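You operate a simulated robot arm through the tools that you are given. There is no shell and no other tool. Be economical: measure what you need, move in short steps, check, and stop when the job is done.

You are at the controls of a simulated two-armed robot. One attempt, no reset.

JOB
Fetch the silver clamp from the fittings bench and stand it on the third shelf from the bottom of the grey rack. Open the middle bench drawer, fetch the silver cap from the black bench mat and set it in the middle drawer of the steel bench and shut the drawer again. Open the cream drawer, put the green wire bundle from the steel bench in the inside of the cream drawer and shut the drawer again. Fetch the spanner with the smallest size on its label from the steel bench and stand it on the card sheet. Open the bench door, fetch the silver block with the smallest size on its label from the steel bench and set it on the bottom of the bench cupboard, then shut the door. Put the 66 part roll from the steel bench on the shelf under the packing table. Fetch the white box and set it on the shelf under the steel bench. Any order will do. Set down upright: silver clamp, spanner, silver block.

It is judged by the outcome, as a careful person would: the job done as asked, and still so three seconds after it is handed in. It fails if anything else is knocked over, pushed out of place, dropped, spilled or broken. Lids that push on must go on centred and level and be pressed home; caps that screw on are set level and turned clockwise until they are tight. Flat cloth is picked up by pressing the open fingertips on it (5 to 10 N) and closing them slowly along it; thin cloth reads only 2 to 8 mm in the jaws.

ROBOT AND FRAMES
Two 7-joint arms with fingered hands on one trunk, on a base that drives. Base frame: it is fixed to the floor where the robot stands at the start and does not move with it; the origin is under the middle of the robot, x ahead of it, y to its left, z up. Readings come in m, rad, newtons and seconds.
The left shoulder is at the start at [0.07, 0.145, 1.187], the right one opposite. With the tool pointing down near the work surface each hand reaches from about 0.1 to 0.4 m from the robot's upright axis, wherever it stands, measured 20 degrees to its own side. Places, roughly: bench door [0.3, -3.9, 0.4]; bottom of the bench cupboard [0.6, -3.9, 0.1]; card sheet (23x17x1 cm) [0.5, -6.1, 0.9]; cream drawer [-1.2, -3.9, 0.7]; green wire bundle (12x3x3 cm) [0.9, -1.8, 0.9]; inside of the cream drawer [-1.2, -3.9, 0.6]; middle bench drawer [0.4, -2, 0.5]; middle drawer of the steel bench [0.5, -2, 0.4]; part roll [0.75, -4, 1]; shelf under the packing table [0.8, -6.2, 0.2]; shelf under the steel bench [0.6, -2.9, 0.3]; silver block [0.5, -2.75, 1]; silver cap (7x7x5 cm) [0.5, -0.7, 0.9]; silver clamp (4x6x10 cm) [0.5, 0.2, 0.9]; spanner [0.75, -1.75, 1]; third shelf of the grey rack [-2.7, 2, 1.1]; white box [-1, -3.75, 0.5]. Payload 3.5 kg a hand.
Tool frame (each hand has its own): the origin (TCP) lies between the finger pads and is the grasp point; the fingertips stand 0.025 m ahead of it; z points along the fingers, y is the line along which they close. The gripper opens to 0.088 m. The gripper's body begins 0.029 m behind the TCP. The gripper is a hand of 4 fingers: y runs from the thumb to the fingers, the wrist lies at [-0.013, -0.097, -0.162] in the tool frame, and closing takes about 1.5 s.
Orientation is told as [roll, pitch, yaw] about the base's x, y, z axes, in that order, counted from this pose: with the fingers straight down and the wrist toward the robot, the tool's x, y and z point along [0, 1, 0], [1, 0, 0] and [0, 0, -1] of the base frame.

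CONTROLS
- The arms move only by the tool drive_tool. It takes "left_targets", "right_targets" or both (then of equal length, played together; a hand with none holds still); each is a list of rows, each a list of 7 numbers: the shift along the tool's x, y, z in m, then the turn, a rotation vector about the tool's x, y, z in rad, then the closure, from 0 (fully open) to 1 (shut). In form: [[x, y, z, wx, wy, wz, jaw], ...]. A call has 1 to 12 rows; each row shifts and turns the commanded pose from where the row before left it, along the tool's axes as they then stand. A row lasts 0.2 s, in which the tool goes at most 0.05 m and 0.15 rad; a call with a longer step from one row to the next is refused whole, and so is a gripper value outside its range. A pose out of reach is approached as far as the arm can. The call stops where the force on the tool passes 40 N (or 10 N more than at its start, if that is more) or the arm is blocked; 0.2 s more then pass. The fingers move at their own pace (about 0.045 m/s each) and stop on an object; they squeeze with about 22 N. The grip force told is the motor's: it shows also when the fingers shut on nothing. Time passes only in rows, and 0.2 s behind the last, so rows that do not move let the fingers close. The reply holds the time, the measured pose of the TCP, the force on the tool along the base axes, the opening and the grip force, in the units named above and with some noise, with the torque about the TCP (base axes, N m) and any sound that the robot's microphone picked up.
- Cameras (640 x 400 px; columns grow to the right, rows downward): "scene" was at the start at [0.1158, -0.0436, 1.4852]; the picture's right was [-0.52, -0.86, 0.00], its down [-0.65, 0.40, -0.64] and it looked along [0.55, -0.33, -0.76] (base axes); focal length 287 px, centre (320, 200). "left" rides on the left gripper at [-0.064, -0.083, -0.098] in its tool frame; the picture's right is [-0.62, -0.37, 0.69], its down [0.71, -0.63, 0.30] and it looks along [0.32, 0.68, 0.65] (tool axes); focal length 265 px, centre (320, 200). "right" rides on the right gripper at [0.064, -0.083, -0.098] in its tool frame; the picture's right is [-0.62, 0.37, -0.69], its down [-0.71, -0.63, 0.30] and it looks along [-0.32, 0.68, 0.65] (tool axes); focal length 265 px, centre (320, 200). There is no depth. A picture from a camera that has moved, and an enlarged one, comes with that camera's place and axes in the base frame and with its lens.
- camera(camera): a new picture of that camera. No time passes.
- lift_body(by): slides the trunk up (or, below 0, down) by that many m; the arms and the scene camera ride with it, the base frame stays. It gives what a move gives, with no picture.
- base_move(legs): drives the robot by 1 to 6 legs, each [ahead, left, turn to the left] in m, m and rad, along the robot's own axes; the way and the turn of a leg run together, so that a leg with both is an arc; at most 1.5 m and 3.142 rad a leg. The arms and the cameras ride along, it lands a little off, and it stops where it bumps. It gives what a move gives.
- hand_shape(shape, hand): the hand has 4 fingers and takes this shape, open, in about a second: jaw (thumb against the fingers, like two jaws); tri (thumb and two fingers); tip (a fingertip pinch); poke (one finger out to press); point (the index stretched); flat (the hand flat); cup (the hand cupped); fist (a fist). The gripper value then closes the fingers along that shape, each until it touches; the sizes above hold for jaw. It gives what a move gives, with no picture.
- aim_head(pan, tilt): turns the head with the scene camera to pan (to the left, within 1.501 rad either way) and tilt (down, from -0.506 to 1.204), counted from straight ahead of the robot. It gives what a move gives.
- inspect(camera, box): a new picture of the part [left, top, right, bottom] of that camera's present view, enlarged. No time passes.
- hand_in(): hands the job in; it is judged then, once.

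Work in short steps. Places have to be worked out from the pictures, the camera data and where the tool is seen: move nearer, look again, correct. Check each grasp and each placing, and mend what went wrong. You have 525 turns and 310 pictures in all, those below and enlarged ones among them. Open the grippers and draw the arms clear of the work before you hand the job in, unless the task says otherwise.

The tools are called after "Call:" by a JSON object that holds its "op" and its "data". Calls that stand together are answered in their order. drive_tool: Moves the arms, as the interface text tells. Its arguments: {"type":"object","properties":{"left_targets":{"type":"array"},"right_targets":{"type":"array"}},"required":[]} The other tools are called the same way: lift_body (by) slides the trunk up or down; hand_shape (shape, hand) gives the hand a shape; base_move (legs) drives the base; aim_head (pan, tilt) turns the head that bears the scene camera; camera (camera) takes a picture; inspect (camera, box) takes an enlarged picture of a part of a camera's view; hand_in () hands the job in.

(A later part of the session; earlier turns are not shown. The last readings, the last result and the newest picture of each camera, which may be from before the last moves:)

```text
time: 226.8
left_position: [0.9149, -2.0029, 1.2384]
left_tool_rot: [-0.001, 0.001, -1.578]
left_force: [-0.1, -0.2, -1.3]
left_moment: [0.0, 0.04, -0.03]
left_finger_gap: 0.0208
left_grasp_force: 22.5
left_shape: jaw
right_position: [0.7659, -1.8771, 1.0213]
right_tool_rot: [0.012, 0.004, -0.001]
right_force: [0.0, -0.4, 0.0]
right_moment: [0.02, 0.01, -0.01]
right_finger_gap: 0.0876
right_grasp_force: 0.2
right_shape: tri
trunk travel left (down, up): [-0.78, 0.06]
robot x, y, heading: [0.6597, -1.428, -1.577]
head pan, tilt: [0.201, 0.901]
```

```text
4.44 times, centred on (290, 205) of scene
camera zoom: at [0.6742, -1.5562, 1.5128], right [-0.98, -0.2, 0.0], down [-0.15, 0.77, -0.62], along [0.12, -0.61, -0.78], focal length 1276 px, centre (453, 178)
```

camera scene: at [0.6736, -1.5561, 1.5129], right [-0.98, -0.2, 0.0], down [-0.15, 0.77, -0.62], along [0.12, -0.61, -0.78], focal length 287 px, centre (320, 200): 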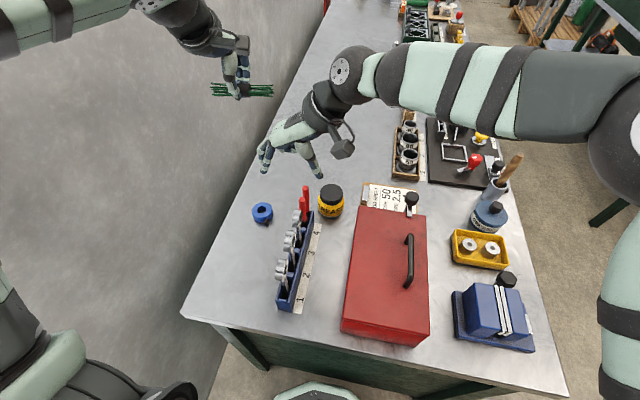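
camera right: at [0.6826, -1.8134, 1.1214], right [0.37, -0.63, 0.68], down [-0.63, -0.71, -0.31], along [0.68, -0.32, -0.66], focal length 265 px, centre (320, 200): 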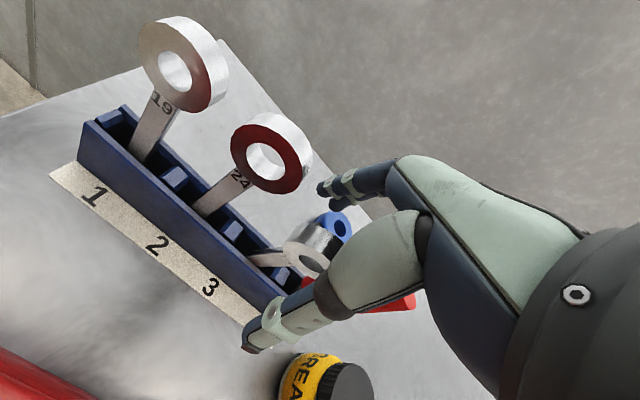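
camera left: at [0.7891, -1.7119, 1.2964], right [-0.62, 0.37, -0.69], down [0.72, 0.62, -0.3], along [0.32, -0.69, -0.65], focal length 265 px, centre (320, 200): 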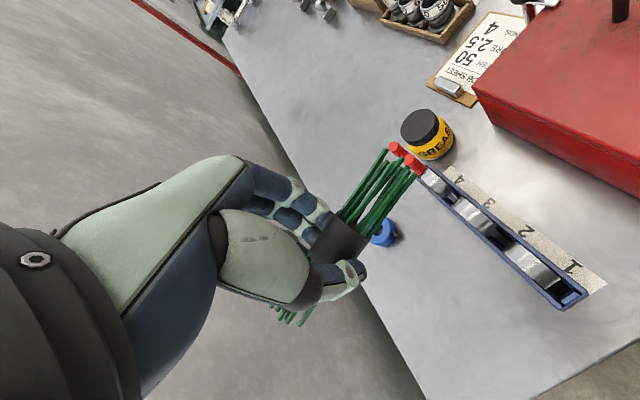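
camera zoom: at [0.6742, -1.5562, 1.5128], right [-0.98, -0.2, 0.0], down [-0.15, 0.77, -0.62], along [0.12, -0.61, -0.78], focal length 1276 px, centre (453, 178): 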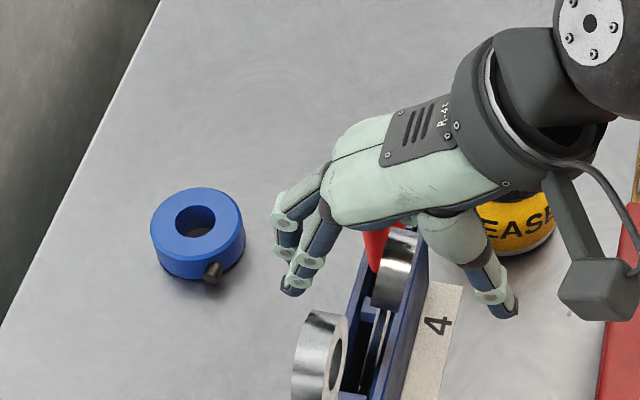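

The ring is now between finger and thumb tips at matching depth. Closing slowly.

Call:
{"op": "drive_tool", "data": {"right_targets": [[0, 0, 0, 0, 0, 0, 0.3], [0, 0, 0, 0, 0, 0, 0.5], [0, 0, 0, 0, 0, 0, 0.7], [0, 0, 0, 0, 0, 0, 0.9], [0, 0, 0, 0, 0, 0, 1], [0, 0, 0, 0, 0, 0, 1], [0, 0, 0, 0, 0, 0, 1]]}}

Call:
{"op": "camera", "data": {"camera": "right"}}

Call:
{"op": "inspect", "data": {"camera": "scene", "box": [240, 160, 340, 250]}}

```text
time: 228.3
left_position: [0.9156, -2.0024, 1.2383]
left_tool_rot: [0.0, 0.003, -1.577]
left_force: [0.3, -0.6, -1.8]
left_moment: [0.01, 0.03, -0.01]
left_finger_gap: 0.0209
left_grasp_force: 22.1
left_shape: jaw
right_position: [0.7663, -1.8752, 1.0221]
right_tool_rot: [0.011, 0.006, 0.003]
right_force: [1.2, -0.7, 0.2]
right_moment: [-0.01, -0.11, 0.01]
right_finger_gap: 0.01
right_grasp_force: 21.8
right_shape: tri
trunk travel left (down, up): [-0.78, 0.06]
robot x, y, heading: [0.6598, -1.4234, -1.574]
head pan, tilt: [0.201, 0.901]
```

```text
202 pictures are left
camera right: at [0.6832, -1.813, 1.1216], right [0.37, -0.63, 0.68], down [-0.63, -0.71, -0.31], along [0.68, -0.32, -0.66], focal length 265 px, centre (320, 200)
```

right: 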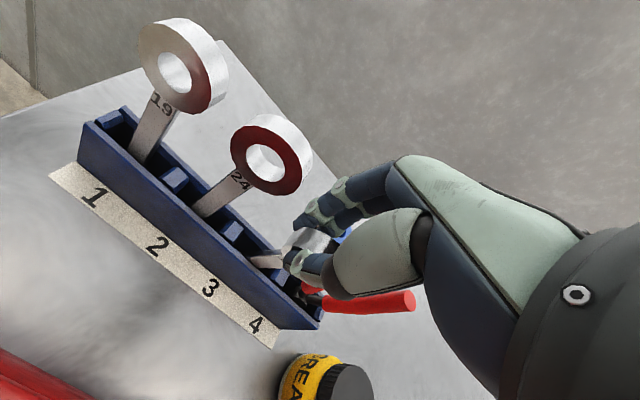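

```text
4.44 times, centred on (290, 205) of scene
camera zoom: at [0.6748, -1.5559, 1.5128], right [-0.98, -0.2, 0.0], down [-0.15, 0.77, -0.62], along [0.12, -0.61, -0.78], focal length 1276 px, centre (453, 178)
```

zoom: 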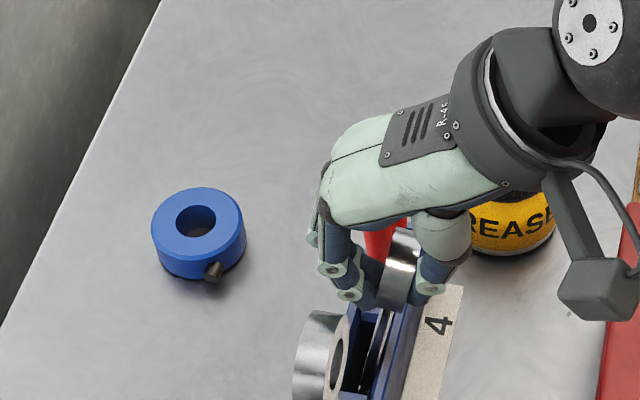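

The grip holds the ring (gap 10 mm, 22 N). I'll lift slowly straight up.

Call:
{"op": "drive_tool", "data": {"right_targets": [[0, 0, -0.02, 0, 0, 0, 1], [0, 0, -0.025, 0, 0, 0, 1], [0, 0, -0.03, 0, 0, 0, 1], [0, 0, -0.03, 0, 0, 0, 1], [0, 0, -0.03, 0, 0, 0, 1]]}}

Call:
{"op": "camera", "data": {"camera": "right"}}

Call:
{"op": "camera", "data": {"camera": "scene"}}

```text
time: 229.6
left_position: [0.9158, -2.0023, 1.2388]
left_tool_rot: [-0.001, 0.0, -1.577]
left_force: [0.3, 0.4, -0.7]
left_moment: [0.03, 0.05, -0.04]
left_finger_gap: 0.0208
left_grasp_force: 21.5
left_shape: jaw
right_position: [0.7664, -1.8761, 1.1588]
right_tool_rot: [0.011, 0.006, 0.001]
right_force: [0.7, 0.2, -1.4]
right_moment: [0.04, 0.01, 0.0]
right_finger_gap: 0.01
right_grasp_force: 21.6
right_shape: tri
trunk travel left (down, up): [-0.78, 0.06]
robot x, y, heading: [0.6594, -1.4242, -1.573]
head pan, tilt: [0.201, 0.901]
```

```text
200 pictures are left
camera right: at [0.6828, -1.813, 1.2583], right [0.37, -0.63, 0.68], down [-0.63, -0.71, -0.31], along [0.68, -0.32, -0.66], focal length 265 px, centre (320, 200)
```

right: 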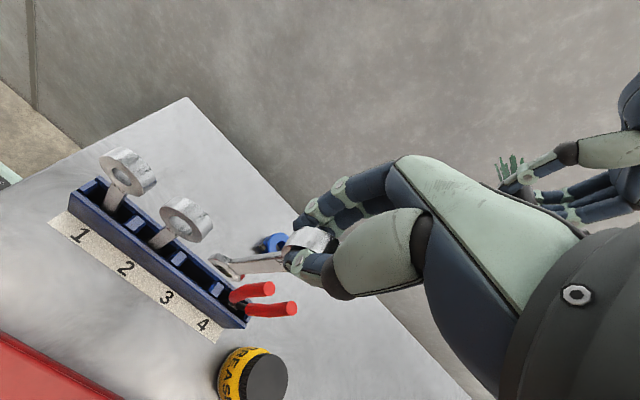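

```text
199 pictures are left
camera scene: at [0.6742, -1.5551, 1.5129], right [-0.98, -0.2, 0.0], down [-0.15, 0.77, -0.62], along [0.12, -0.61, -0.78], focal length 287 px, centre (320, 200)
```

scene: 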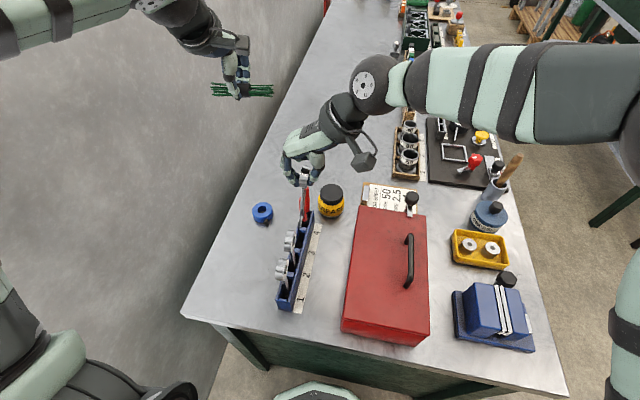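

Spanner 17 is out. I'll raise it, draw it back in -x, then strafe the base out of the gap and view it.

Call:
{"op": "drive_tool", "data": {"right_targets": [[0, 0, -0.04, 0, 0, 0, 1], [0, -0.03, -0.03, 0, 0, 0, 1], [0, -0.045, 0, 0, 0, 0, 1], [0.01, -0.045, 0, 0, 0, 0, 1], [0.01, -0.045, 0, 0, 0, 0, 1], [0.01, -0.045, 0, 0, 0, 0, 1], [0.01, -0.045, 0, 0, 0, 0, 1], [0.01, -0.045, 0, 0, 0, 0, 1]]}}

Call:
{"op": "base_move", "data": {"legs": [[0, -1.15, 0]]}}

Call:
{"op": "camera", "data": {"camera": "right"}}

Call:
{"op": "camera", "data": {"camera": "scene"}}

```text
time: 231.3
left_position: [0.9133, -2.0008, 1.239]
left_tool_rot: [0.001, 0.002, -1.579]
left_force: [-0.8, 1.1, -1.2]
left_moment: [0.05, 0.0, 0.01]
left_finger_gap: 0.021
left_grasp_force: 22.4
left_shape: jaw
right_position: [0.4649, -1.8289, 1.2309]
right_tool_rot: [0.011, 0.0, 0.003]
right_force: [-0.2, -0.4, -2.7]
right_moment: [0.05, -0.02, 0.02]
right_finger_gap: 0.0104
right_grasp_force: 22.1
right_shape: tri
trunk travel left (down, up): [-0.78, 0.06]
robot x, y, heading: [0.6581, -1.431, -1.573]
head pan, tilt: [0.201, 0.901]
```

```text
time: 237.2
left_position: [-0.2241, -2.0048, 1.2377]
left_tool_rot: [0.0, 0.002, -1.56]
left_force: [-0.9, -0.4, -0.5]
left_moment: [0.0, -0.01, 0.0]
left_finger_gap: 0.0208
left_grasp_force: 22.0
left_shape: jaw
right_position: [-0.6748, -1.8408, 1.2297]
right_tool_rot: [0.013, 0.004, 0.021]
right_force: [0.0, -0.2, -1.6]
right_moment: [0.04, 0.01, 0.01]
right_finger_gap: 0.0101
right_grasp_force: 22.1
right_shape: tri
trunk travel left (down, up): [-0.78, 0.06]
robot x, y, heading: [-0.4878, -1.4374, -1.555]
head pan, tilt: [0.201, 0.901]
```

```text
198 pictures are left
camera right: at [-0.7596, -1.7796, 1.3301], right [0.38, -0.62, 0.68], down [-0.62, -0.72, -0.31], along [0.69, -0.3, -0.66], focal length 265 px, centre (320, 200)
```

right: 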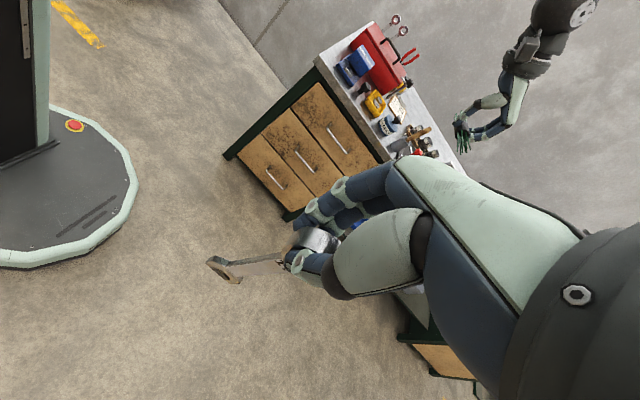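

```text
197 pictures are left
camera scene: at [-0.4733, -1.5624, 1.5128], right [-0.98, -0.21, 0.0], down [-0.17, 0.77, -0.62], along [0.13, -0.61, -0.78], focal length 287 px, centre (320, 200)
```

scene: 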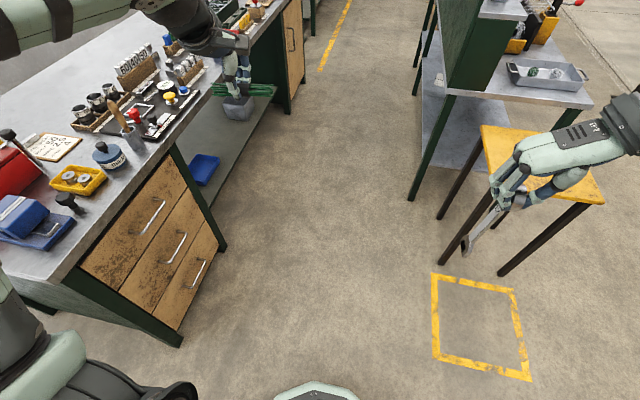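

The aisle is about 0.93 m wide. I'll turn the right hand back to point ahead and bring it forward so the elbows flare less, then drive along it.

Call:
{"op": "drive_tool", "data": {"right_targets": [[0, 0, 0, 0, 0, 0.143, 1], [0, 0, 0, 0, 0, 0.143, 1], [0, 0, 0, 0, 0, 0.143, 1], [0, 0, 0, 0, 0, 0.143, 1], [0, 0, 0, 0, 0, 0.143, 1], [0, 0, 0, 0, 0, 0.143, 1], [0, 0, 0, 0, 0, 0.143, 1], [0, 0, 0, 0, 0, 0.143, 1], [0, 0, 0, 0, 0, 0.143, 1], [0, 0, 0, 0, 0, 0.143, 1], [0, 0, 0, 0, 0, 0.14, 1]]}}

Call:
{"op": "drive_tool", "data": {"right_targets": [[0.01, 0.04, 0, 0, 0, 0, 1], [0.01, 0.04, 0, 0, 0, 0, 1], [0.01, 0.04, 0, 0, 0, 0, 1], [0, 0.02, 0, 0, 0, 0, 1]]}}

Call:
{"op": "base_move", "data": {"legs": [[0, 0.13, -0.015]]}}

Call:
{"op": "aim_head", "data": {"pan": -0.2, "tilt": 0.45}}

Call:
{"op": "camera", "data": {"camera": "scene"}}

```text
time: 239.6
left_position: [-0.2251, -2.0045, 1.2386]
left_tool_rot: [-0.002, 0.001, -1.559]
left_force: [0.0, -0.8, -1.5]
left_moment: [0.02, -0.03, 0.0]
left_finger_gap: 0.0208
left_grasp_force: 22.1
left_shape: jaw
right_position: [-0.725, -1.8943, 1.2099]
right_tool_rot: [0.011, 0.014, -1.555]
right_force: [-0.2, 0.1, -0.7]
right_moment: [-0.01, -0.03, 0.02]
right_finger_gap: 0.0099
right_grasp_force: 22.0
right_shape: tri
right hand out of reach, approached as far as the arm can: row 7, 8, 9, 10, 11
trunk travel left (down, up): [-0.78, 0.06]
robot x, y, heading: [-0.4888, -1.4367, -1.554]
head pan, tilt: [0.201, 0.901]
```

```text
time: 240.6
left_position: [-0.2254, -2.0056, 1.2377]
left_tool_rot: [0.0, 0.002, -1.56]
left_force: [0.5, -0.1, -0.7]
left_moment: [0.03, 0.0, 0.01]
left_finger_gap: 0.021
left_grasp_force: 21.6
left_shape: jaw
right_position: [-0.6894, -2.034, 1.209]
right_tool_rot: [-0.004, 0.014, -1.55]
right_force: [0.2, -0.5, -0.4]
right_moment: [-0.01, 0.02, 0.01]
right_finger_gap: 0.01
right_grasp_force: 21.7
right_shape: tri
trunk travel left (down, up): [-0.78, 0.06]
robot x, y, heading: [-0.4877, -1.4331, -1.556]
head pan, tilt: [0.201, 0.901]
```

```text
time: 241.9
left_position: [-0.1072, -2.0065, 1.2382]
left_tool_rot: [0.001, 0.003, -1.574]
left_force: [-0.4, 1.0, -0.4]
left_moment: [-0.05, -0.03, 0.04]
left_finger_gap: 0.0209
left_grasp_force: 22.2
left_shape: jaw
right_position: [-0.573, -2.0276, 1.2109]
right_tool_rot: [-0.001, 0.013, -1.565]
right_force: [-0.9, -0.2, -2.0]
right_moment: [-0.03, -0.04, 0.01]
right_finger_gap: 0.0101
right_grasp_force: 22.0
right_shape: tri
trunk travel left (down, up): [-0.78, 0.06]
robot x, y, heading: [-0.3627, -1.4355, -1.571]
head pan, tilt: [0.201, 0.901]
```

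```text
time: 242.8
left_position: [-0.1038, -2.0067, 1.2381]
left_tool_rot: [-0.001, 0.002, -1.572]
left_force: [0.4, -0.3, -0.1]
left_moment: [0.03, -0.02, -0.01]
left_finger_gap: 0.0206
left_grasp_force: 21.9
left_shape: jaw
right_position: [-0.5698, -2.0265, 1.2102]
right_tool_rot: [-0.002, 0.014, -1.564]
right_force: [0.8, -1.1, -1.6]
right_moment: [-0.01, -0.03, -0.02]
right_finger_gap: 0.0099
right_grasp_force: 21.8
right_shape: tri
trunk travel left (down, up): [-0.78, 0.06]
robot x, y, heading: [-0.3622, -1.4304, -1.574]
head pan, tilt: [-0.201, 0.45]
```

```text
196 pictures are left
camera scene: at [-0.3803, -1.5777, 1.5511], right [-0.98, 0.2, 0.0], down [0.09, 0.43, -0.9], along [-0.18, -0.88, -0.44], focal length 287 px, centre (320, 200)
```

scene: 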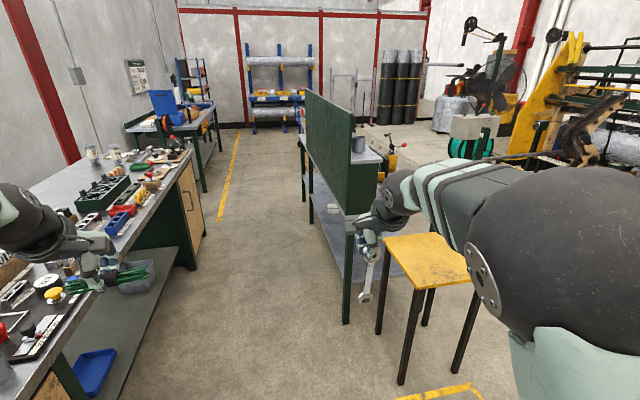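

The green panel runs at x≈-0.81 from y -2.8 to -4.7. I'll keep to x≈-0.28 and drive along the aisle.

Call:
{"op": "base_move", "data": {"legs": [[0, 0.08, 0], [1.4, 0, 0]]}}

Call:
{"op": "camera", "data": {"camera": "scene"}}

Call:
{"op": "aim_head", "data": {"pan": 0.9, "tilt": 0.6}}

Call:
{"op": "camera", "data": {"camera": "scene"}}

```text
time: 250.5
left_position: [-0.0019, -3.411, 1.2381]
left_tool_rot: [0.001, 0.0, -1.558]
left_force: [1.0, 1.0, 1.0]
left_moment: [-0.01, -0.01, 0.04]
left_finger_gap: 0.021
left_grasp_force: 22.1
left_shape: jaw
right_position: [-0.4682, -3.4371, 1.2096]
right_tool_rot: [-0.002, 0.014, -1.547]
right_force: [-0.8, 0.2, -1.1]
right_moment: [-0.01, 0.0, 0.0]
right_finger_gap: 0.01
right_grasp_force: 22.1
right_shape: tri
trunk travel left (down, up): [-0.78, 0.06]
robot x, y, heading: [-0.2679, -2.8408, -1.552]
head pan, tilt: [-0.201, 0.45]
```

```text
195 pictures are left
camera scene: at [-0.2858, -2.9852, 1.5512], right [-0.98, 0.18, 0.0], down [0.08, 0.43, -0.9], along [-0.16, -0.89, -0.44], focal length 287 px, centre (320, 200)
```

scene: 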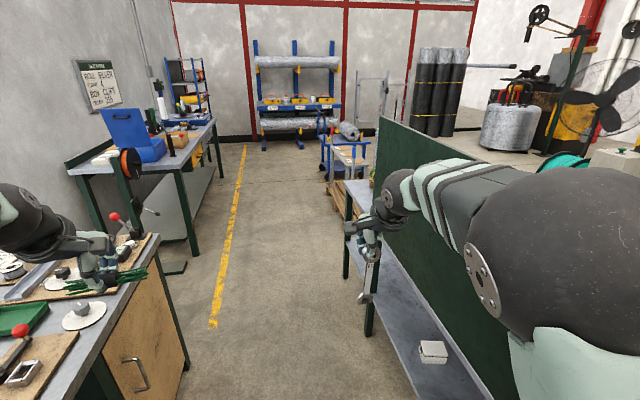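

```text
time: 251.8
left_position: [-0.0024, -3.4105, 1.2385]
left_tool_rot: [-0.002, 0.002, -1.557]
left_force: [0.1, 0.1, -1.2]
left_moment: [0.01, -0.03, 0.0]
left_finger_gap: 0.0209
left_grasp_force: 21.9
left_shape: jaw
right_position: [-0.4673, -3.4399, 1.209]
right_tool_rot: [-0.002, 0.014, -1.549]
right_force: [-0.3, -0.4, -1.0]
right_moment: [-0.02, 0.01, 0.01]
right_finger_gap: 0.01
right_grasp_force: 22.3
right_shape: tri
trunk travel left (down, up): [-0.78, 0.06]
robot x, y, heading: [-0.2715, -2.8433, -1.556]
head pan, tilt: [0.901, 0.6]
```

```text
194 pictures are left
camera scene: at [-0.1989, -2.9493, 1.5376], right [-0.61, -0.79, 0.0], down [-0.45, 0.34, -0.82], along [0.66, -0.5, -0.57], focal length 287 px, centre (320, 200)
```

scene: 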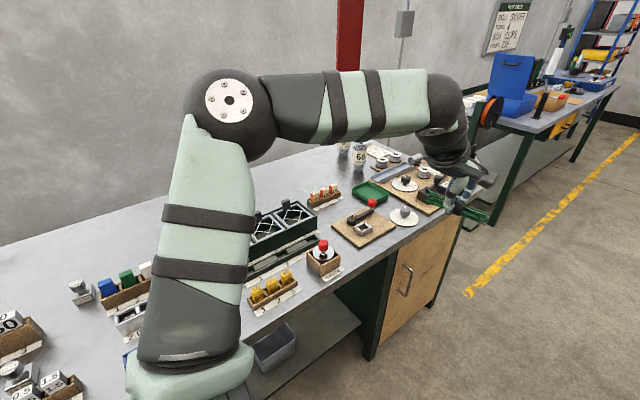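

The white box is on the shelf under the panel bench, the wooden door is at the bench end, and the part rolls are at the back. I'll continue to the packing table for the spanner.

Call:
{"op": "base_move", "data": {"legs": [[1.4, 0, 0], [0.5, 0, -0.015]]}}

Call:
{"op": "aim_head", "data": {"pan": 0.5, "tilt": 0.6}}

Call:
{"op": "camera", "data": {"camera": "scene"}}

```text
time: 261.2
left_position: [0.009, -5.2979, 1.239]
left_tool_rot: [0.001, 0.001, -1.576]
left_force: [-0.1, -0.4, 0.4]
left_moment: [-0.03, -0.01, 0.02]
left_finger_gap: 0.0211
left_grasp_force: 22.1
left_shape: jaw
right_position: [-0.4568, -5.3165, 1.2096]
right_tool_rot: [-0.003, 0.013, -1.567]
right_force: [-0.2, 0.1, -1.9]
right_moment: [0.03, -0.01, -0.02]
right_finger_gap: 0.01
right_grasp_force: 22.2
right_shape: tri
trunk travel left (down, up): [-0.78, 0.06]
robot x, y, heading: [-0.2513, -4.7231, -1.567]
head pan, tilt: [0.901, 0.6]
```

```text
time: 262.1
left_position: [0.0083, -5.3008, 1.2387]
left_tool_rot: [-0.001, 0.001, -1.576]
left_force: [0.8, -0.1, -1.2]
left_moment: [0.01, 0.02, 0.0]
left_finger_gap: 0.021
left_grasp_force: 21.6
left_shape: jaw
right_position: [-0.4568, -5.3203, 1.2095]
right_tool_rot: [-0.003, 0.014, -1.568]
right_force: [-0.3, 0.2, -2.2]
right_moment: [0.0, -0.02, -0.01]
right_finger_gap: 0.0102
right_grasp_force: 21.7
right_shape: tri
trunk travel left (down, up): [-0.78, 0.06]
robot x, y, heading: [-0.2462, -4.726, -1.574]
head pan, tilt: [0.499, 0.6]
```

```text
193 pictures are left
camera scene: at [-0.2055, -4.8577, 1.5375], right [-0.88, -0.48, 0.0], down [-0.27, 0.5, -0.82], along [0.39, -0.72, -0.57], focal length 287 px, centre (320, 200)
```

scene: 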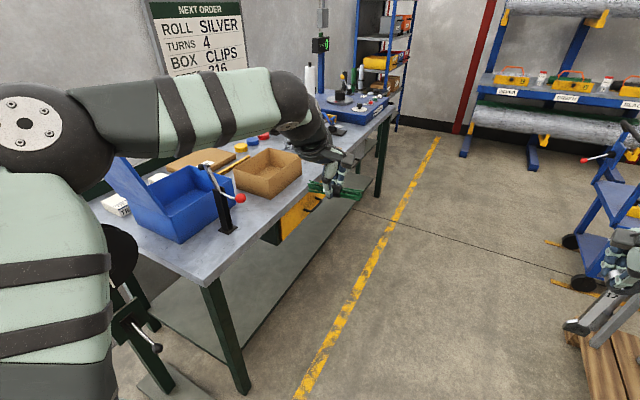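

The packing table front is at x≈0.36. I'll drive to about y=-6.0 and turn to face +x, then look for the card sheet.

Call:
{"op": "base_move", "data": {"legs": [[1.25, -0.2, 0], [0, 0, 1.57]]}}

Call:
{"op": "aim_head", "data": {"pan": 0.0, "tilt": 0.6}}

Call:
{"op": "camera", "data": {"camera": "scene"}}

```text
time: 272.4
left_position: [0.1197, -5.7244, 1.2387]
left_tool_rot: [0.0, 0.002, 0.018]
left_force: [0.0, -0.3, -0.9]
left_moment: [0.01, 0.02, -0.02]
left_finger_gap: 0.0207
left_grasp_force: 22.3
left_shape: jaw
right_position: [0.1491, -6.1894, 1.2097]
right_tool_rot: [-0.001, 0.015, 0.027]
right_force: [-0.5, 0.6, -1.2]
right_moment: [-0.03, 0.02, 0.01]
right_finger_gap: 0.0101
right_grasp_force: 22.4
right_shape: tri
trunk travel left (down, up): [-0.78, 0.06]
robot x, y, heading: [-0.448, -5.9883, 0.022]
head pan, tilt: [0.499, 0.6]
```

```text
time: 273.4
left_position: [0.12, -5.7232, 1.2399]
left_tool_rot: [0.001, 0.003, 0.018]
left_force: [-1.2, 0.0, -1.0]
left_moment: [0.04, -0.01, 0.03]
left_finger_gap: 0.0207
left_grasp_force: 21.7
left_shape: jaw
right_position: [0.1496, -6.1884, 1.209]
right_tool_rot: [-0.003, 0.014, 0.027]
right_force: [-1.1, -0.1, -1.9]
right_moment: [-0.01, 0.02, -0.02]
right_finger_gap: 0.0102
right_grasp_force: 22.1
right_shape: tri
trunk travel left (down, up): [-0.78, 0.06]
robot x, y, heading: [-0.4479, -5.9937, 0.019]
head pan, tilt: [0.0, 0.6]
```

```text
192 pictures are left
camera scene: at [-0.3104, -5.9927, 1.5376], right [0.02, -1.0, 0.0], down [-0.57, -0.01, -0.82], along [0.82, 0.02, -0.57], focal length 287 px, centre (320, 200)
```

scene: 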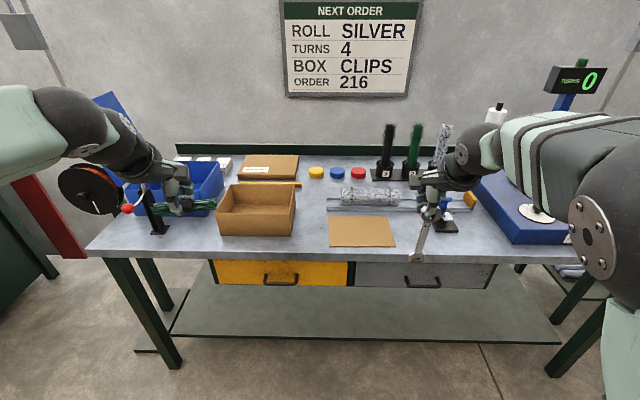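

The card sheet lies at about [0.43, -6.11], empty. Zooming on the spanner to understand how it stands.

Call:
{"op": "inspect", "data": {"camera": "scene", "box": [310, 150, 490, 270]}}

Call:
{"op": "inspect", "data": {"camera": "right", "box": [180, 180, 380, 320]}}

```text
3.33 times, centred on (400, 210) of scene
camera zoom: at [-0.3104, -5.9927, 1.5376], right [0.02, -1.0, 0.0], down [-0.57, -0.01, -0.82], along [0.82, 0.02, -0.57], focal length 957 px, centre (53, 167)
```

zoom: 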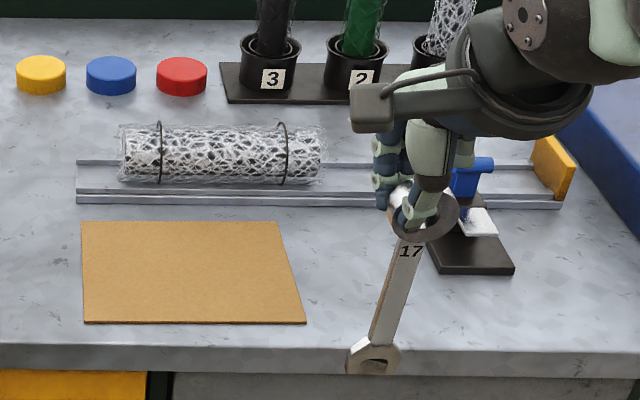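

```text
2.86 times, centred on (280, 250) of right
camera zoom: at [0.0656, -6.1264, 1.3094], right [0.39, -0.61, 0.69], down [-0.62, -0.73, -0.29], along [0.68, -0.31, -0.66], focal length 758 px, centre (434, 57)
```

zoom: 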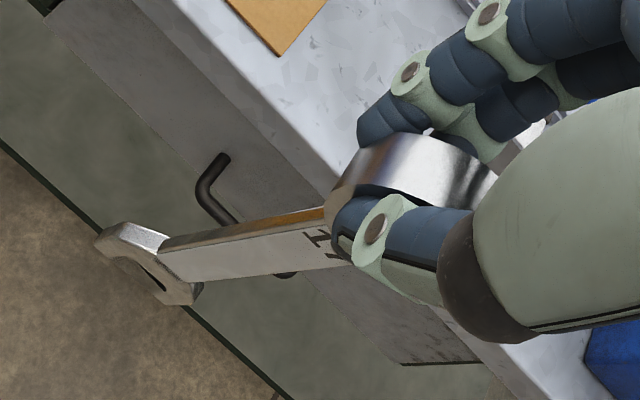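

This is spanner 17, and its fork end gives it a flat base. It leans about 0.08 rad in plane, so I'll correct the roll, then move the base closer (slightly right) before lowering.

Call:
{"op": "base_move", "data": {"legs": [[0, -0.08, -0.02], [0.3, 0, 0]]}}

Call:
{"op": "drive_tool", "data": {"right_targets": [[0.04, 0, 0, 0, -0.08, 0, 1], [0.04, 0, 0, 0, 0, 0, 1], [0.04, 0, 0, 0, 0, 0, 1], [0, 0, 0, 0, 0, 0, 1]]}}

Call:
{"op": "aim_head", "data": {"pan": -0.3, "tilt": 0.75}}

Call:
{"op": "camera", "data": {"camera": "scene"}}

Call:
{"op": "camera", "data": {"camera": "right"}}

```text
time: 276.1
left_position: [0.4236, -5.8196, 1.2399]
left_tool_rot: [-0.001, -0.001, -0.008]
left_force: [0.4, -0.9, -0.1]
left_moment: [-0.01, -0.01, -0.02]
left_finger_gap: 0.0207
left_grasp_force: 22.0
left_shape: jaw
right_position: [0.4408, -6.2869, 1.211]
right_tool_rot: [-0.002, 0.012, 0.0]
right_force: [-0.1, 0.0, -0.4]
right_moment: [-0.01, -0.01, -0.01]
right_finger_gap: 0.01
right_grasp_force: 21.9
right_shape: tri
trunk travel left (down, up): [-0.78, 0.06]
robot x, y, heading: [-0.1498, -6.0705, -0.003]
head pan, tilt: [0.0, 0.6]
```

```text
time: 277.1
left_position: [0.4254, -5.8207, 1.2397]
left_tool_rot: [0.0, 0.003, -0.011]
left_force: [0.5, 0.4, -0.7]
left_moment: [-0.03, 0.0, 0.01]
left_finger_gap: 0.0208
left_grasp_force: 22.1
left_shape: jaw
right_position: [0.4426, -6.1744, 1.2041]
right_tool_rot: [-0.057, 0.015, -0.019]
right_force: [-0.6, 0.9, -2.0]
right_moment: [0.0, 0.0, -0.02]
right_finger_gap: 0.0102
right_grasp_force: 21.8
right_shape: tri
trunk travel left (down, up): [-0.78, 0.06]
robot x, y, heading: [-0.1524, -6.0734, -0.005]
head pan, tilt: [0.0, 0.6]
```

```text
time: 277.9
left_position: [0.4243, -5.82, 1.2372]
left_tool_rot: [0.0, -0.001, -0.009]
left_force: [-0.1, -0.2, -0.2]
left_moment: [0.0, 0.0, -0.03]
left_finger_gap: 0.0209
left_grasp_force: 21.6
left_shape: jaw
right_position: [0.4417, -6.1709, 1.2072]
right_tool_rot: [-0.058, 0.011, -0.012]
right_force: [-0.1, -0.4, -1.6]
right_moment: [0.04, 0.01, 0.02]
right_finger_gap: 0.0103
right_grasp_force: 21.7
right_shape: tri
trunk travel left (down, up): [-0.78, 0.06]
robot x, y, heading: [-0.1492, -6.079, -0.004]
head pan, tilt: [-0.3, 0.75]
```

```text
189 pictures are left
camera scene: at [-0.0211, -6.1026, 1.5248], right [-0.3, -0.95, 0.0], down [-0.65, 0.2, -0.73], along [0.7, -0.22, -0.68], focal length 287 px, centre (320, 200)
```

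scene: 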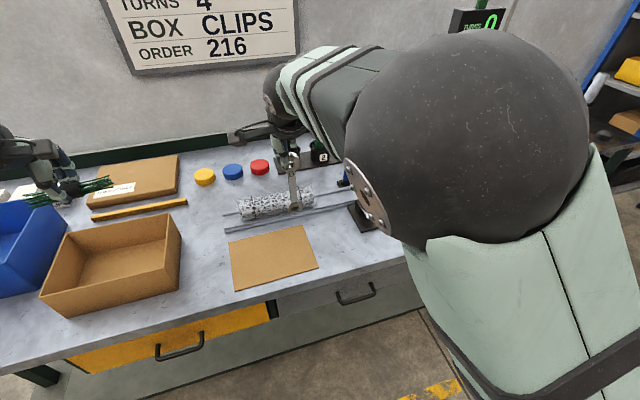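

```text
188 pictures are left
camera right: at [0.3611, -6.1002, 1.3022], right [0.37, -0.58, 0.72], down [-0.64, -0.72, -0.26], along [0.67, -0.37, -0.64], focal length 265 px, centre (320, 200)
```

right: 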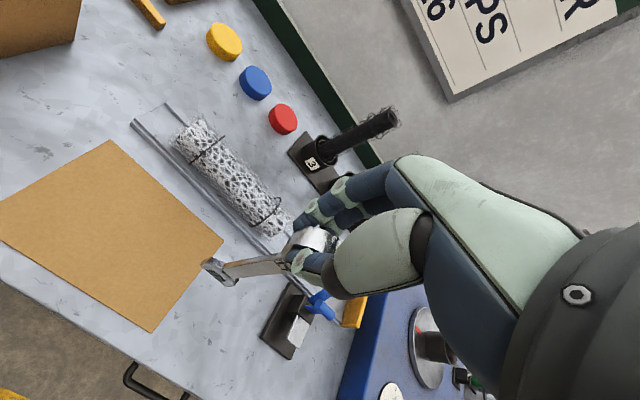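

Card centre confirmed at about [0.466, -6.11]. I'll move over it and lower to z≈1.07, then check verticality.

Call:
{"op": "drive_tool", "data": {"right_targets": [[0.035, 0.01, 0, 0, -0.015, 0, 1], [0.03, 0.005, 0, 0, 0, 0, 1], [0, 0, 0.045, 0, 0, 0, 1], [0, 0, 0.045, 0, 0, 0, 1], [0, 0, 0.045, 0, 0, 0, 1], [0, 0, 0, 0, 0, 0, 1]]}}

Call:
{"op": "aim_head", "data": {"pan": 0.1, "tilt": 0.75}}

Call:
{"op": "camera", "data": {"camera": "scene"}}

Call:
{"op": "inspect", "data": {"camera": "right", "box": [140, 160, 380, 340]}}

```text
time: 279.3
left_position: [0.4244, -5.8207, 1.2386]
left_tool_rot: [-0.001, 0.001, -0.008]
left_force: [-0.3, -0.5, -0.4]
left_moment: [-0.01, -0.01, -0.01]
left_finger_gap: 0.0207
left_grasp_force: 22.1
left_shape: jaw
right_position: [0.4617, -6.1292, 1.0701]
right_tool_rot: [-0.049, 0.015, -0.04]
right_force: [0.4, 0.7, -0.7]
right_moment: [0.02, 0.01, 0.04]
right_finger_gap: 0.01
right_grasp_force: 22.1
right_shape: tri
trunk travel left (down, up): [-0.78, 0.06]
robot x, y, heading: [-0.151, -6.0749, -0.007]
head pan, tilt: [-0.3, 0.75]
```

```text
time: 280.1
left_position: [0.4248, -5.8209, 1.2386]
left_tool_rot: [0.001, 0.003, -0.009]
left_force: [0.1, 0.4, -0.7]
left_moment: [0.04, 0.0, -0.04]
left_finger_gap: 0.0205
left_grasp_force: 21.9
left_shape: jaw
right_position: [0.4622, -6.1317, 1.0669]
right_tool_rot: [-0.058, 0.02, -0.043]
right_force: [-0.5, -0.5, -1.5]
right_moment: [0.05, -0.02, 0.01]
right_finger_gap: 0.0101
right_grasp_force: 22.0
right_shape: tri
trunk travel left (down, up): [-0.78, 0.06]
robot x, y, heading: [-0.1495, -6.0724, -0.001]
head pan, tilt: [0.099, 0.75]
```

```text
187 pictures are left
camera scene: at [-0.0172, -6.0703, 1.5247], right [0.09, -1.0, 0.0], down [-0.68, -0.06, -0.73], along [0.73, 0.07, -0.68], focal length 287 px, centre (320, 200)
```

scene: 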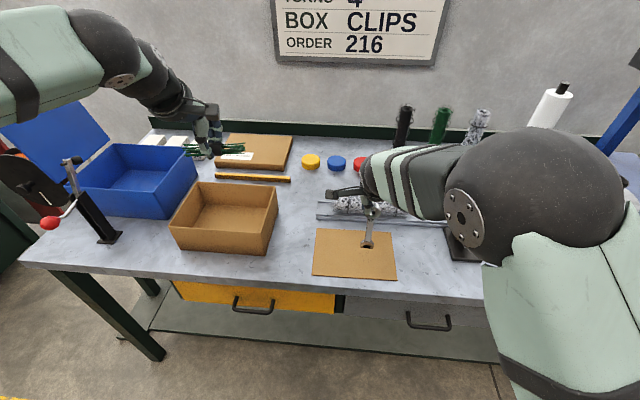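

```text
2.22 times, centred on (260, 250) of right
camera zoom: at [0.383, -6.0585, 1.1636], right [0.36, -0.6, 0.72], down [-0.66, -0.7, -0.25], along [0.66, -0.39, -0.65], focal length 590 px, centre (453, 89)
```

zoom: 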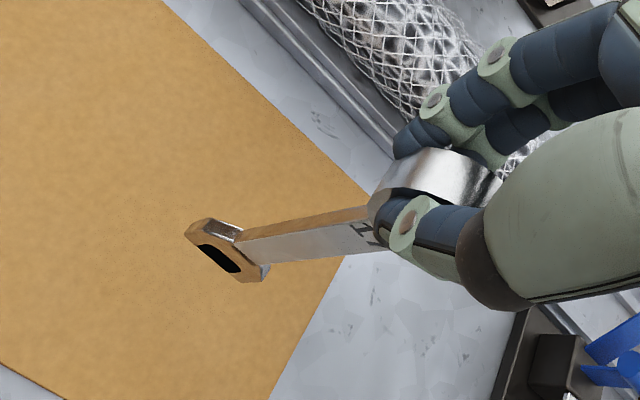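

Call:
{"op": "inspect", "data": {"camera": "scene", "box": [300, 180, 420, 290]}}

```text
3.64 times, centred on (360, 235) of scene
camera zoom: at [-0.0172, -6.0703, 1.5247], right [0.09, -1.0, 0.0], down [-0.68, -0.06, -0.73], along [0.73, 0.07, -0.68], focal length 1044 px, centre (174, 73)
```

zoom: 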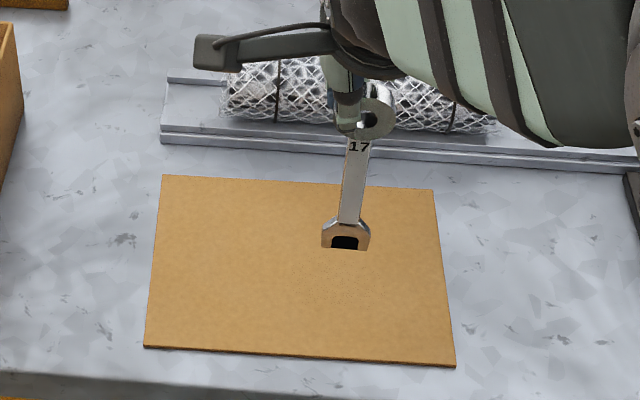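

The spanner appears vertical (in-plane slope matches; ring-to-fork height ≈0.14). I'll lower onto the card in small steps.

Call:
{"op": "drive_tool", "data": {"right_targets": [[0, 0, 0.015, 0, 0, 0, 1], [0, 0, 0.012, 0, 0, 0, 1], [0, 0, 0, 0, 0, 0, 1]]}}

Call:
{"op": "drive_tool", "data": {"right_targets": [[0, 0, 0.004, 0, 0, 0, 1], [0, 0, 0.004, 0, 0, 0, 1], [0, 0, 0, 0, 0, 0, 1]]}}

Call:
{"op": "inspect", "data": {"camera": "scene", "box": [300, 180, 420, 290]}}

```text
time: 280.9
left_position: [0.4248, -5.8195, 1.2387]
left_tool_rot: [-0.001, 0.0, -0.009]
left_force: [0.5, -0.3, -0.5]
left_moment: [0.05, 0.01, 0.03]
left_finger_gap: 0.0209
left_grasp_force: 21.9
left_shape: jaw
right_position: [0.4582, -6.1268, 1.0405]
right_tool_rot: [-0.066, 0.017, -0.028]
right_force: [0.2, 0.5, -1.0]
right_moment: [0.03, 0.01, 0.0]
right_finger_gap: 0.01
right_grasp_force: 21.4
right_shape: tri
trunk travel left (down, up): [-0.78, 0.06]
robot x, y, heading: [-0.1508, -6.0715, -0.006]
head pan, tilt: [0.099, 0.75]
```

```text
time: 281.7
left_position: [0.4262, -5.8198, 1.2393]
left_tool_rot: [0.0, -0.001, -0.008]
left_force: [0.2, 1.0, 0.2]
left_moment: [0.02, -0.03, -0.03]
left_finger_gap: 0.0206
left_grasp_force: 22.1
left_shape: jaw
right_position: [0.4585, -6.1251, 1.0307]
right_tool_rot: [-0.075, 0.016, -0.023]
right_force: [0.5, -0.3, -1.3]
right_moment: [0.01, 0.02, -0.02]
right_finger_gap: 0.0101
right_grasp_force: 21.4
right_shape: tri
trunk travel left (down, up): [-0.78, 0.06]
robot x, y, heading: [-0.1503, -6.0728, -0.004]
head pan, tilt: [0.099, 0.75]
```

```text
3.64 times, centred on (360, 235) of scene
camera zoom: at [-0.0175, -6.0701, 1.5247], right [0.09, -1.0, 0.0], down [-0.68, -0.06, -0.73], along [0.73, 0.07, -0.68], focal length 1044 px, centre (174, 73)
```

zoom: 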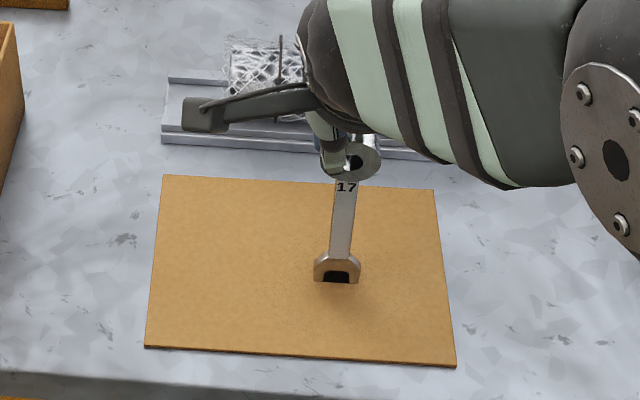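

Call:
{"op": "drive_tool", "data": {"right_targets": [[0, 0, 0.002, 0, 0.03, 0, 1], [0, 0, 0.004, 0, 0, 0, 1], [0, 0, 0.003, 0, 0, 0, 1], [0, 0, 0, 0, 0, 0, 1]]}}

Call:
{"op": "inspect", "data": {"camera": "scene", "box": [320, 190, 380, 260]}}

```text
time: 282.7
left_position: [0.422, -5.8189, 1.2415]
left_tool_rot: [0.002, -0.004, -0.008]
left_force: [-0.5, 0.6, -1.3]
left_moment: [0.03, -0.01, -0.02]
left_finger_gap: 0.0205
left_grasp_force: 21.9
left_shape: jaw
right_position: [0.4546, -6.1205, 1.0217]
right_tool_rot: [-0.064, 0.006, -0.006]
right_force: [0.2, 0.4, 15.3]
right_moment: [-0.01, -0.1, 0.01]
right_finger_gap: 0.0107
right_grasp_force: 22.0
right_shape: tri
trunk travel left (down, up): [-0.78, 0.06]
robot x, y, heading: [-0.1526, -6.076, -0.003]
head pan, tilt: [0.099, 0.75]
```

```text
5.71 times, centred on (350, 225) of scene
camera zoom: at [-0.0207, -6.0698, 1.5253], right [0.09, -1.0, 0.0], down [-0.68, -0.06, -0.73], along [0.73, 0.07, -0.68], focal length 1641 px, centre (149, 57)
```

zoom: 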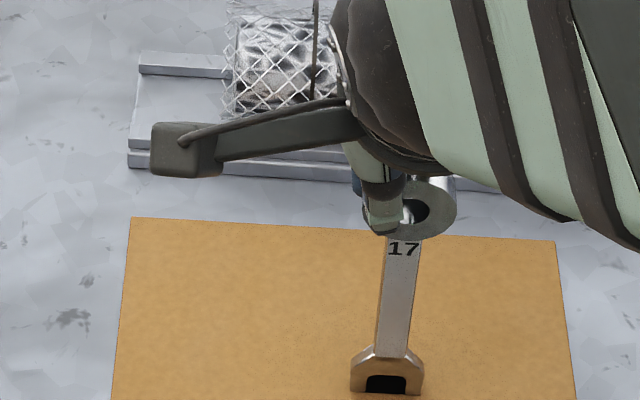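

It is touching (15 N) and vertical to within about 0.01 rad. I'll release gradually.

Call:
{"op": "drive_tool", "data": {"right_targets": [[0, 0, 0, 0, 0, 0, 0.88], [0, 0, 0, 0, 0, 0, 0.84], [0, 0, 0, 0, 0, 0, 0.8], [0, 0, 0, 0, 0, 0, 0.75], [0, 0, 0, 0, 0, 0, 0.7], [0, 0, 0, 0, 0, 0, 0.6]]}}

Call:
{"op": "inspect", "data": {"camera": "scene", "box": [300, 180, 400, 280]}}

Call:
{"op": "inspect", "data": {"camera": "right", "box": [140, 160, 380, 340]}}

```text
time: 284.1
left_position: [0.4247, -5.8203, 1.2388]
left_tool_rot: [0.0, -0.001, -0.007]
left_force: [0.7, -0.7, -0.2]
left_moment: [0.01, 0.03, 0.03]
left_finger_gap: 0.0205
left_grasp_force: 21.9
left_shape: jaw
right_position: [0.4533, -6.1204, 1.0186]
right_tool_rot: [-0.067, 0.014, -0.004]
right_force: [0.2, 0.6, -0.3]
right_moment: [0.03, 0.01, 0.02]
right_finger_gap: 0.0347
right_grasp_force: 0.1
right_shape: tri
trunk travel left (down, up): [-0.78, 0.06]
robot x, y, heading: [-0.1487, -6.0709, -0.006]
head pan, tilt: [0.099, 0.75]
```

```text
4.00 times, centred on (350, 230) of scene
camera zoom: at [-0.018, -6.07, 1.5248], right [0.09, -1.0, 0.0], down [-0.68, -0.06, -0.73], along [0.73, 0.07, -0.68], focal length 1148 px, centre (200, 80)
```

zoom: 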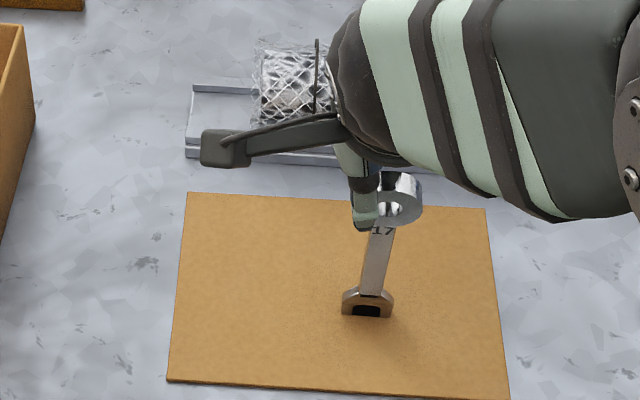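

```text
2.22 times, centred on (260, 250) of right
camera zoom: at [0.3728, -6.0491, 1.1144], right [0.38, -0.57, 0.73], down [-0.64, -0.73, -0.25], along [0.67, -0.37, -0.64], focal length 590 px, centre (453, 89)
```

zoom: 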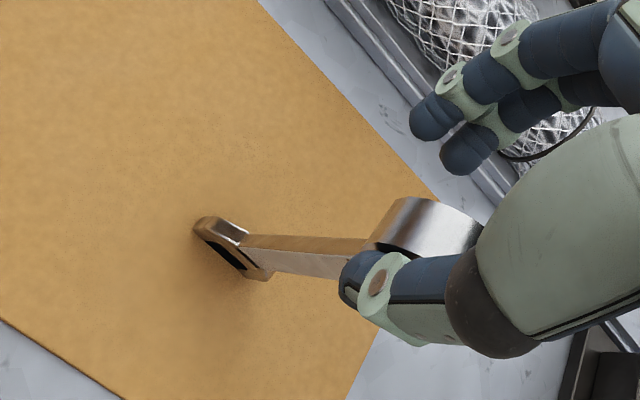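

The spanner now leans onto the thumb, so it was not quite balanced. I'll re-grip before it falls and measure the tilt properly.

Call:
{"op": "drive_tool", "data": {"right_targets": [[0, 0, 0, 0, 0, 0, 0.7], [0, 0, 0, 0, 0, 0, 0.8], [0, 0, 0, 0, 0, 0, 0.9], [0, 0, 0, 0, 0, 0, 1], [0, 0, 0, 0, 0, 0, 1]]}}

Call:
{"op": "inspect", "data": {"camera": "scene", "box": [300, 180, 400, 280]}}

Call:
{"op": "inspect", "data": {"camera": "right", "box": [140, 160, 380, 340]}}

```text
time: 285.3
left_position: [0.4262, -5.8213, 1.2383]
left_tool_rot: [0.001, 0.001, -0.007]
left_force: [0.4, -0.8, -0.1]
left_moment: [-0.01, 0.0, -0.04]
left_finger_gap: 0.0205
left_grasp_force: 22.1
left_shape: jaw
right_position: [0.4545, -6.1198, 1.0196]
right_tool_rot: [-0.065, 0.012, -0.003]
right_force: [0.7, -0.6, -0.9]
right_moment: [-0.04, -0.06, 0.05]
right_finger_gap: 0.0038
right_grasp_force: 21.9
right_shape: tri
trunk travel left (down, up): [-0.78, 0.06]
robot x, y, heading: [-0.149, -6.0755, -0.003]
head pan, tilt: [0.099, 0.75]
```

```text
4.00 times, centred on (350, 230) of scene
camera zoom: at [-0.0175, -6.0702, 1.5247], right [0.09, -1.0, 0.0], down [-0.68, -0.06, -0.73], along [0.73, 0.07, -0.68], focal length 1148 px, centre (200, 80)
```

zoom: 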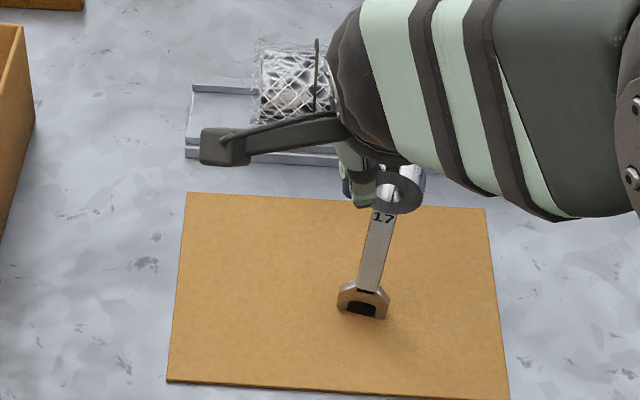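

```text
2.22 times, centred on (260, 250) of right
camera zoom: at [0.3733, -6.0489, 1.1152], right [0.38, -0.58, 0.73], down [-0.64, -0.73, -0.25], along [0.67, -0.37, -0.64], focal length 590 px, centre (453, 89)
```

zoom: 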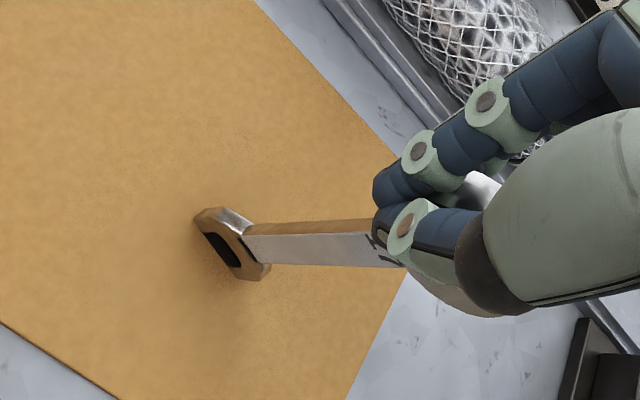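

I'll lift it slightly to see how it is held now.

Call:
{"op": "drive_tool", "data": {"right_targets": [[0, 0, -0.02, 0, 0, 0, 1], [0, 0, -0.02, 0, 0, 0, 1], [0, 0, 0, 0, 0, 0, 1]]}}

Call:
{"op": "inspect", "data": {"camera": "scene", "box": [300, 180, 400, 280]}}

Call:
{"op": "inspect", "data": {"camera": "right", "box": [140, 160, 380, 340]}}

```text
time: 286.1
left_position: [0.4256, -5.8205, 1.2381]
left_tool_rot: [-0.001, 0.002, -0.009]
left_force: [0.8, -0.2, -0.9]
left_moment: [-0.01, 0.0, -0.02]
left_finger_gap: 0.0205
left_grasp_force: 22.2
left_shape: jaw
right_position: [0.4563, -6.1179, 1.0596]
right_tool_rot: [-0.064, 0.018, -0.006]
right_force: [-0.4, -0.6, -0.2]
right_moment: [0.02, 0.02, 0.01]
right_finger_gap: 0.0038
right_grasp_force: 22.2
right_shape: tri
trunk travel left (down, up): [-0.78, 0.06]
robot x, y, heading: [-0.1488, -6.0717, -0.006]
head pan, tilt: [0.099, 0.75]
```

```text
4.00 times, centred on (350, 230) of scene
camera zoom: at [-0.017, -6.07, 1.5247], right [0.09, -1.0, 0.0], down [-0.68, -0.06, -0.73], along [0.73, 0.07, -0.68], focal length 1148 px, centre (200, 80)
```

zoom: 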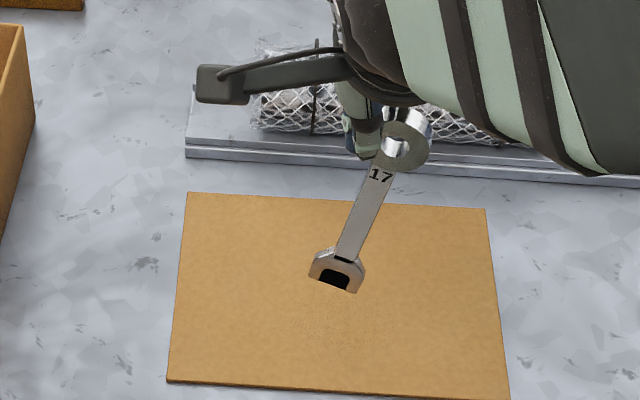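

```text
2.22 times, centred on (260, 250) of right
camera zoom: at [0.3753, -6.0469, 1.1542], right [0.38, -0.58, 0.72], down [-0.64, -0.73, -0.25], along [0.67, -0.37, -0.64], focal length 590 px, centre (453, 89)
```

zoom: 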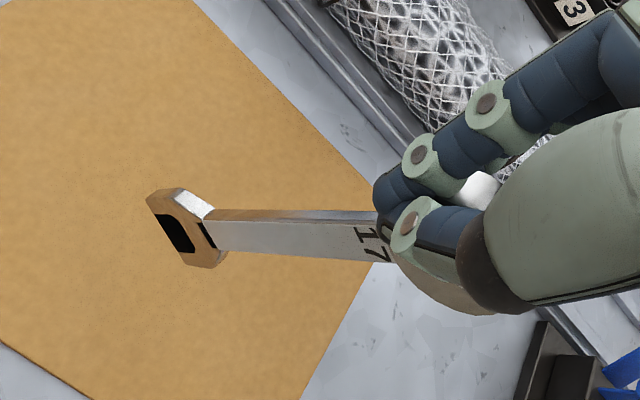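

It hangs with about 0.25 rad in-plane lean. I'll rotate the hand to bring the shaft vertical and check again.

Call:
{"op": "drive_tool", "data": {"right_targets": [[0, 0, 0, 0, -0.12, 0, 1], [0, 0, 0, 0, -0.12, 0, 1], [0, 0, 0, 0, 0, 0, 1]]}}

Call:
{"op": "inspect", "data": {"camera": "scene", "box": [300, 180, 400, 280]}}

Call:
{"op": "inspect", "data": {"camera": "right", "box": [140, 160, 380, 340]}}

```text
time: 286.9
left_position: [0.4251, -5.8197, 1.2393]
left_tool_rot: [-0.001, 0.002, -0.009]
left_force: [-0.4, -0.2, 0.0]
left_moment: [0.0, 0.02, 0.02]
left_finger_gap: 0.0205
left_grasp_force: 22.0
left_shape: jaw
right_position: [0.461, -6.1284, 1.0651]
right_tool_rot: [-0.275, 0.014, -0.032]
right_force: [-0.1, -0.4, -2.2]
right_moment: [0.02, -0.01, -0.01]
right_finger_gap: 0.0036
right_grasp_force: 21.8
right_shape: tri
trunk travel left (down, up): [-0.78, 0.06]
robot x, y, heading: [-0.1503, -6.0748, -0.004]
head pan, tilt: [0.099, 0.75]
```

```text
4.00 times, centred on (350, 230) of scene
camera zoom: at [-0.0174, -6.0703, 1.5247], right [0.09, -1.0, 0.0], down [-0.68, -0.06, -0.73], along [0.73, 0.07, -0.68], focal length 1148 px, centre (200, 80)
```

zoom: 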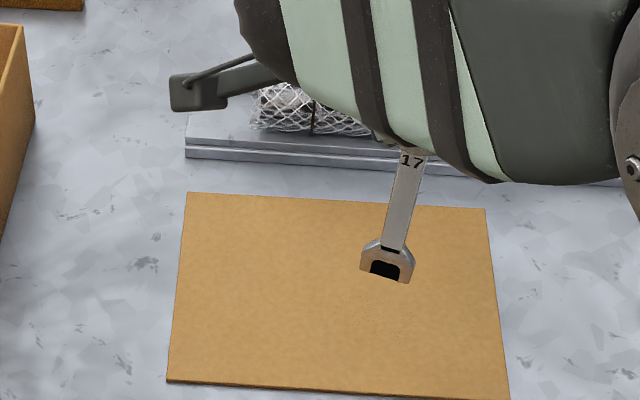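

```text
2.22 times, centred on (260, 250) of right
camera zoom: at [0.3819, -6.0372, 1.1434], right [0.37, -0.42, 0.83], down [-0.66, -0.75, -0.09], along [0.66, -0.51, -0.55], focal length 590 px, centre (453, 89)
```

zoom: 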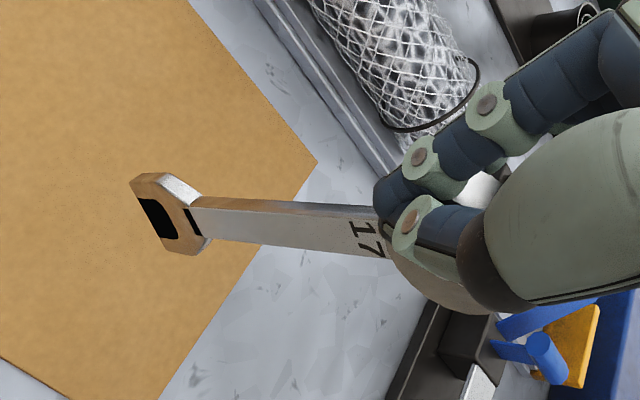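

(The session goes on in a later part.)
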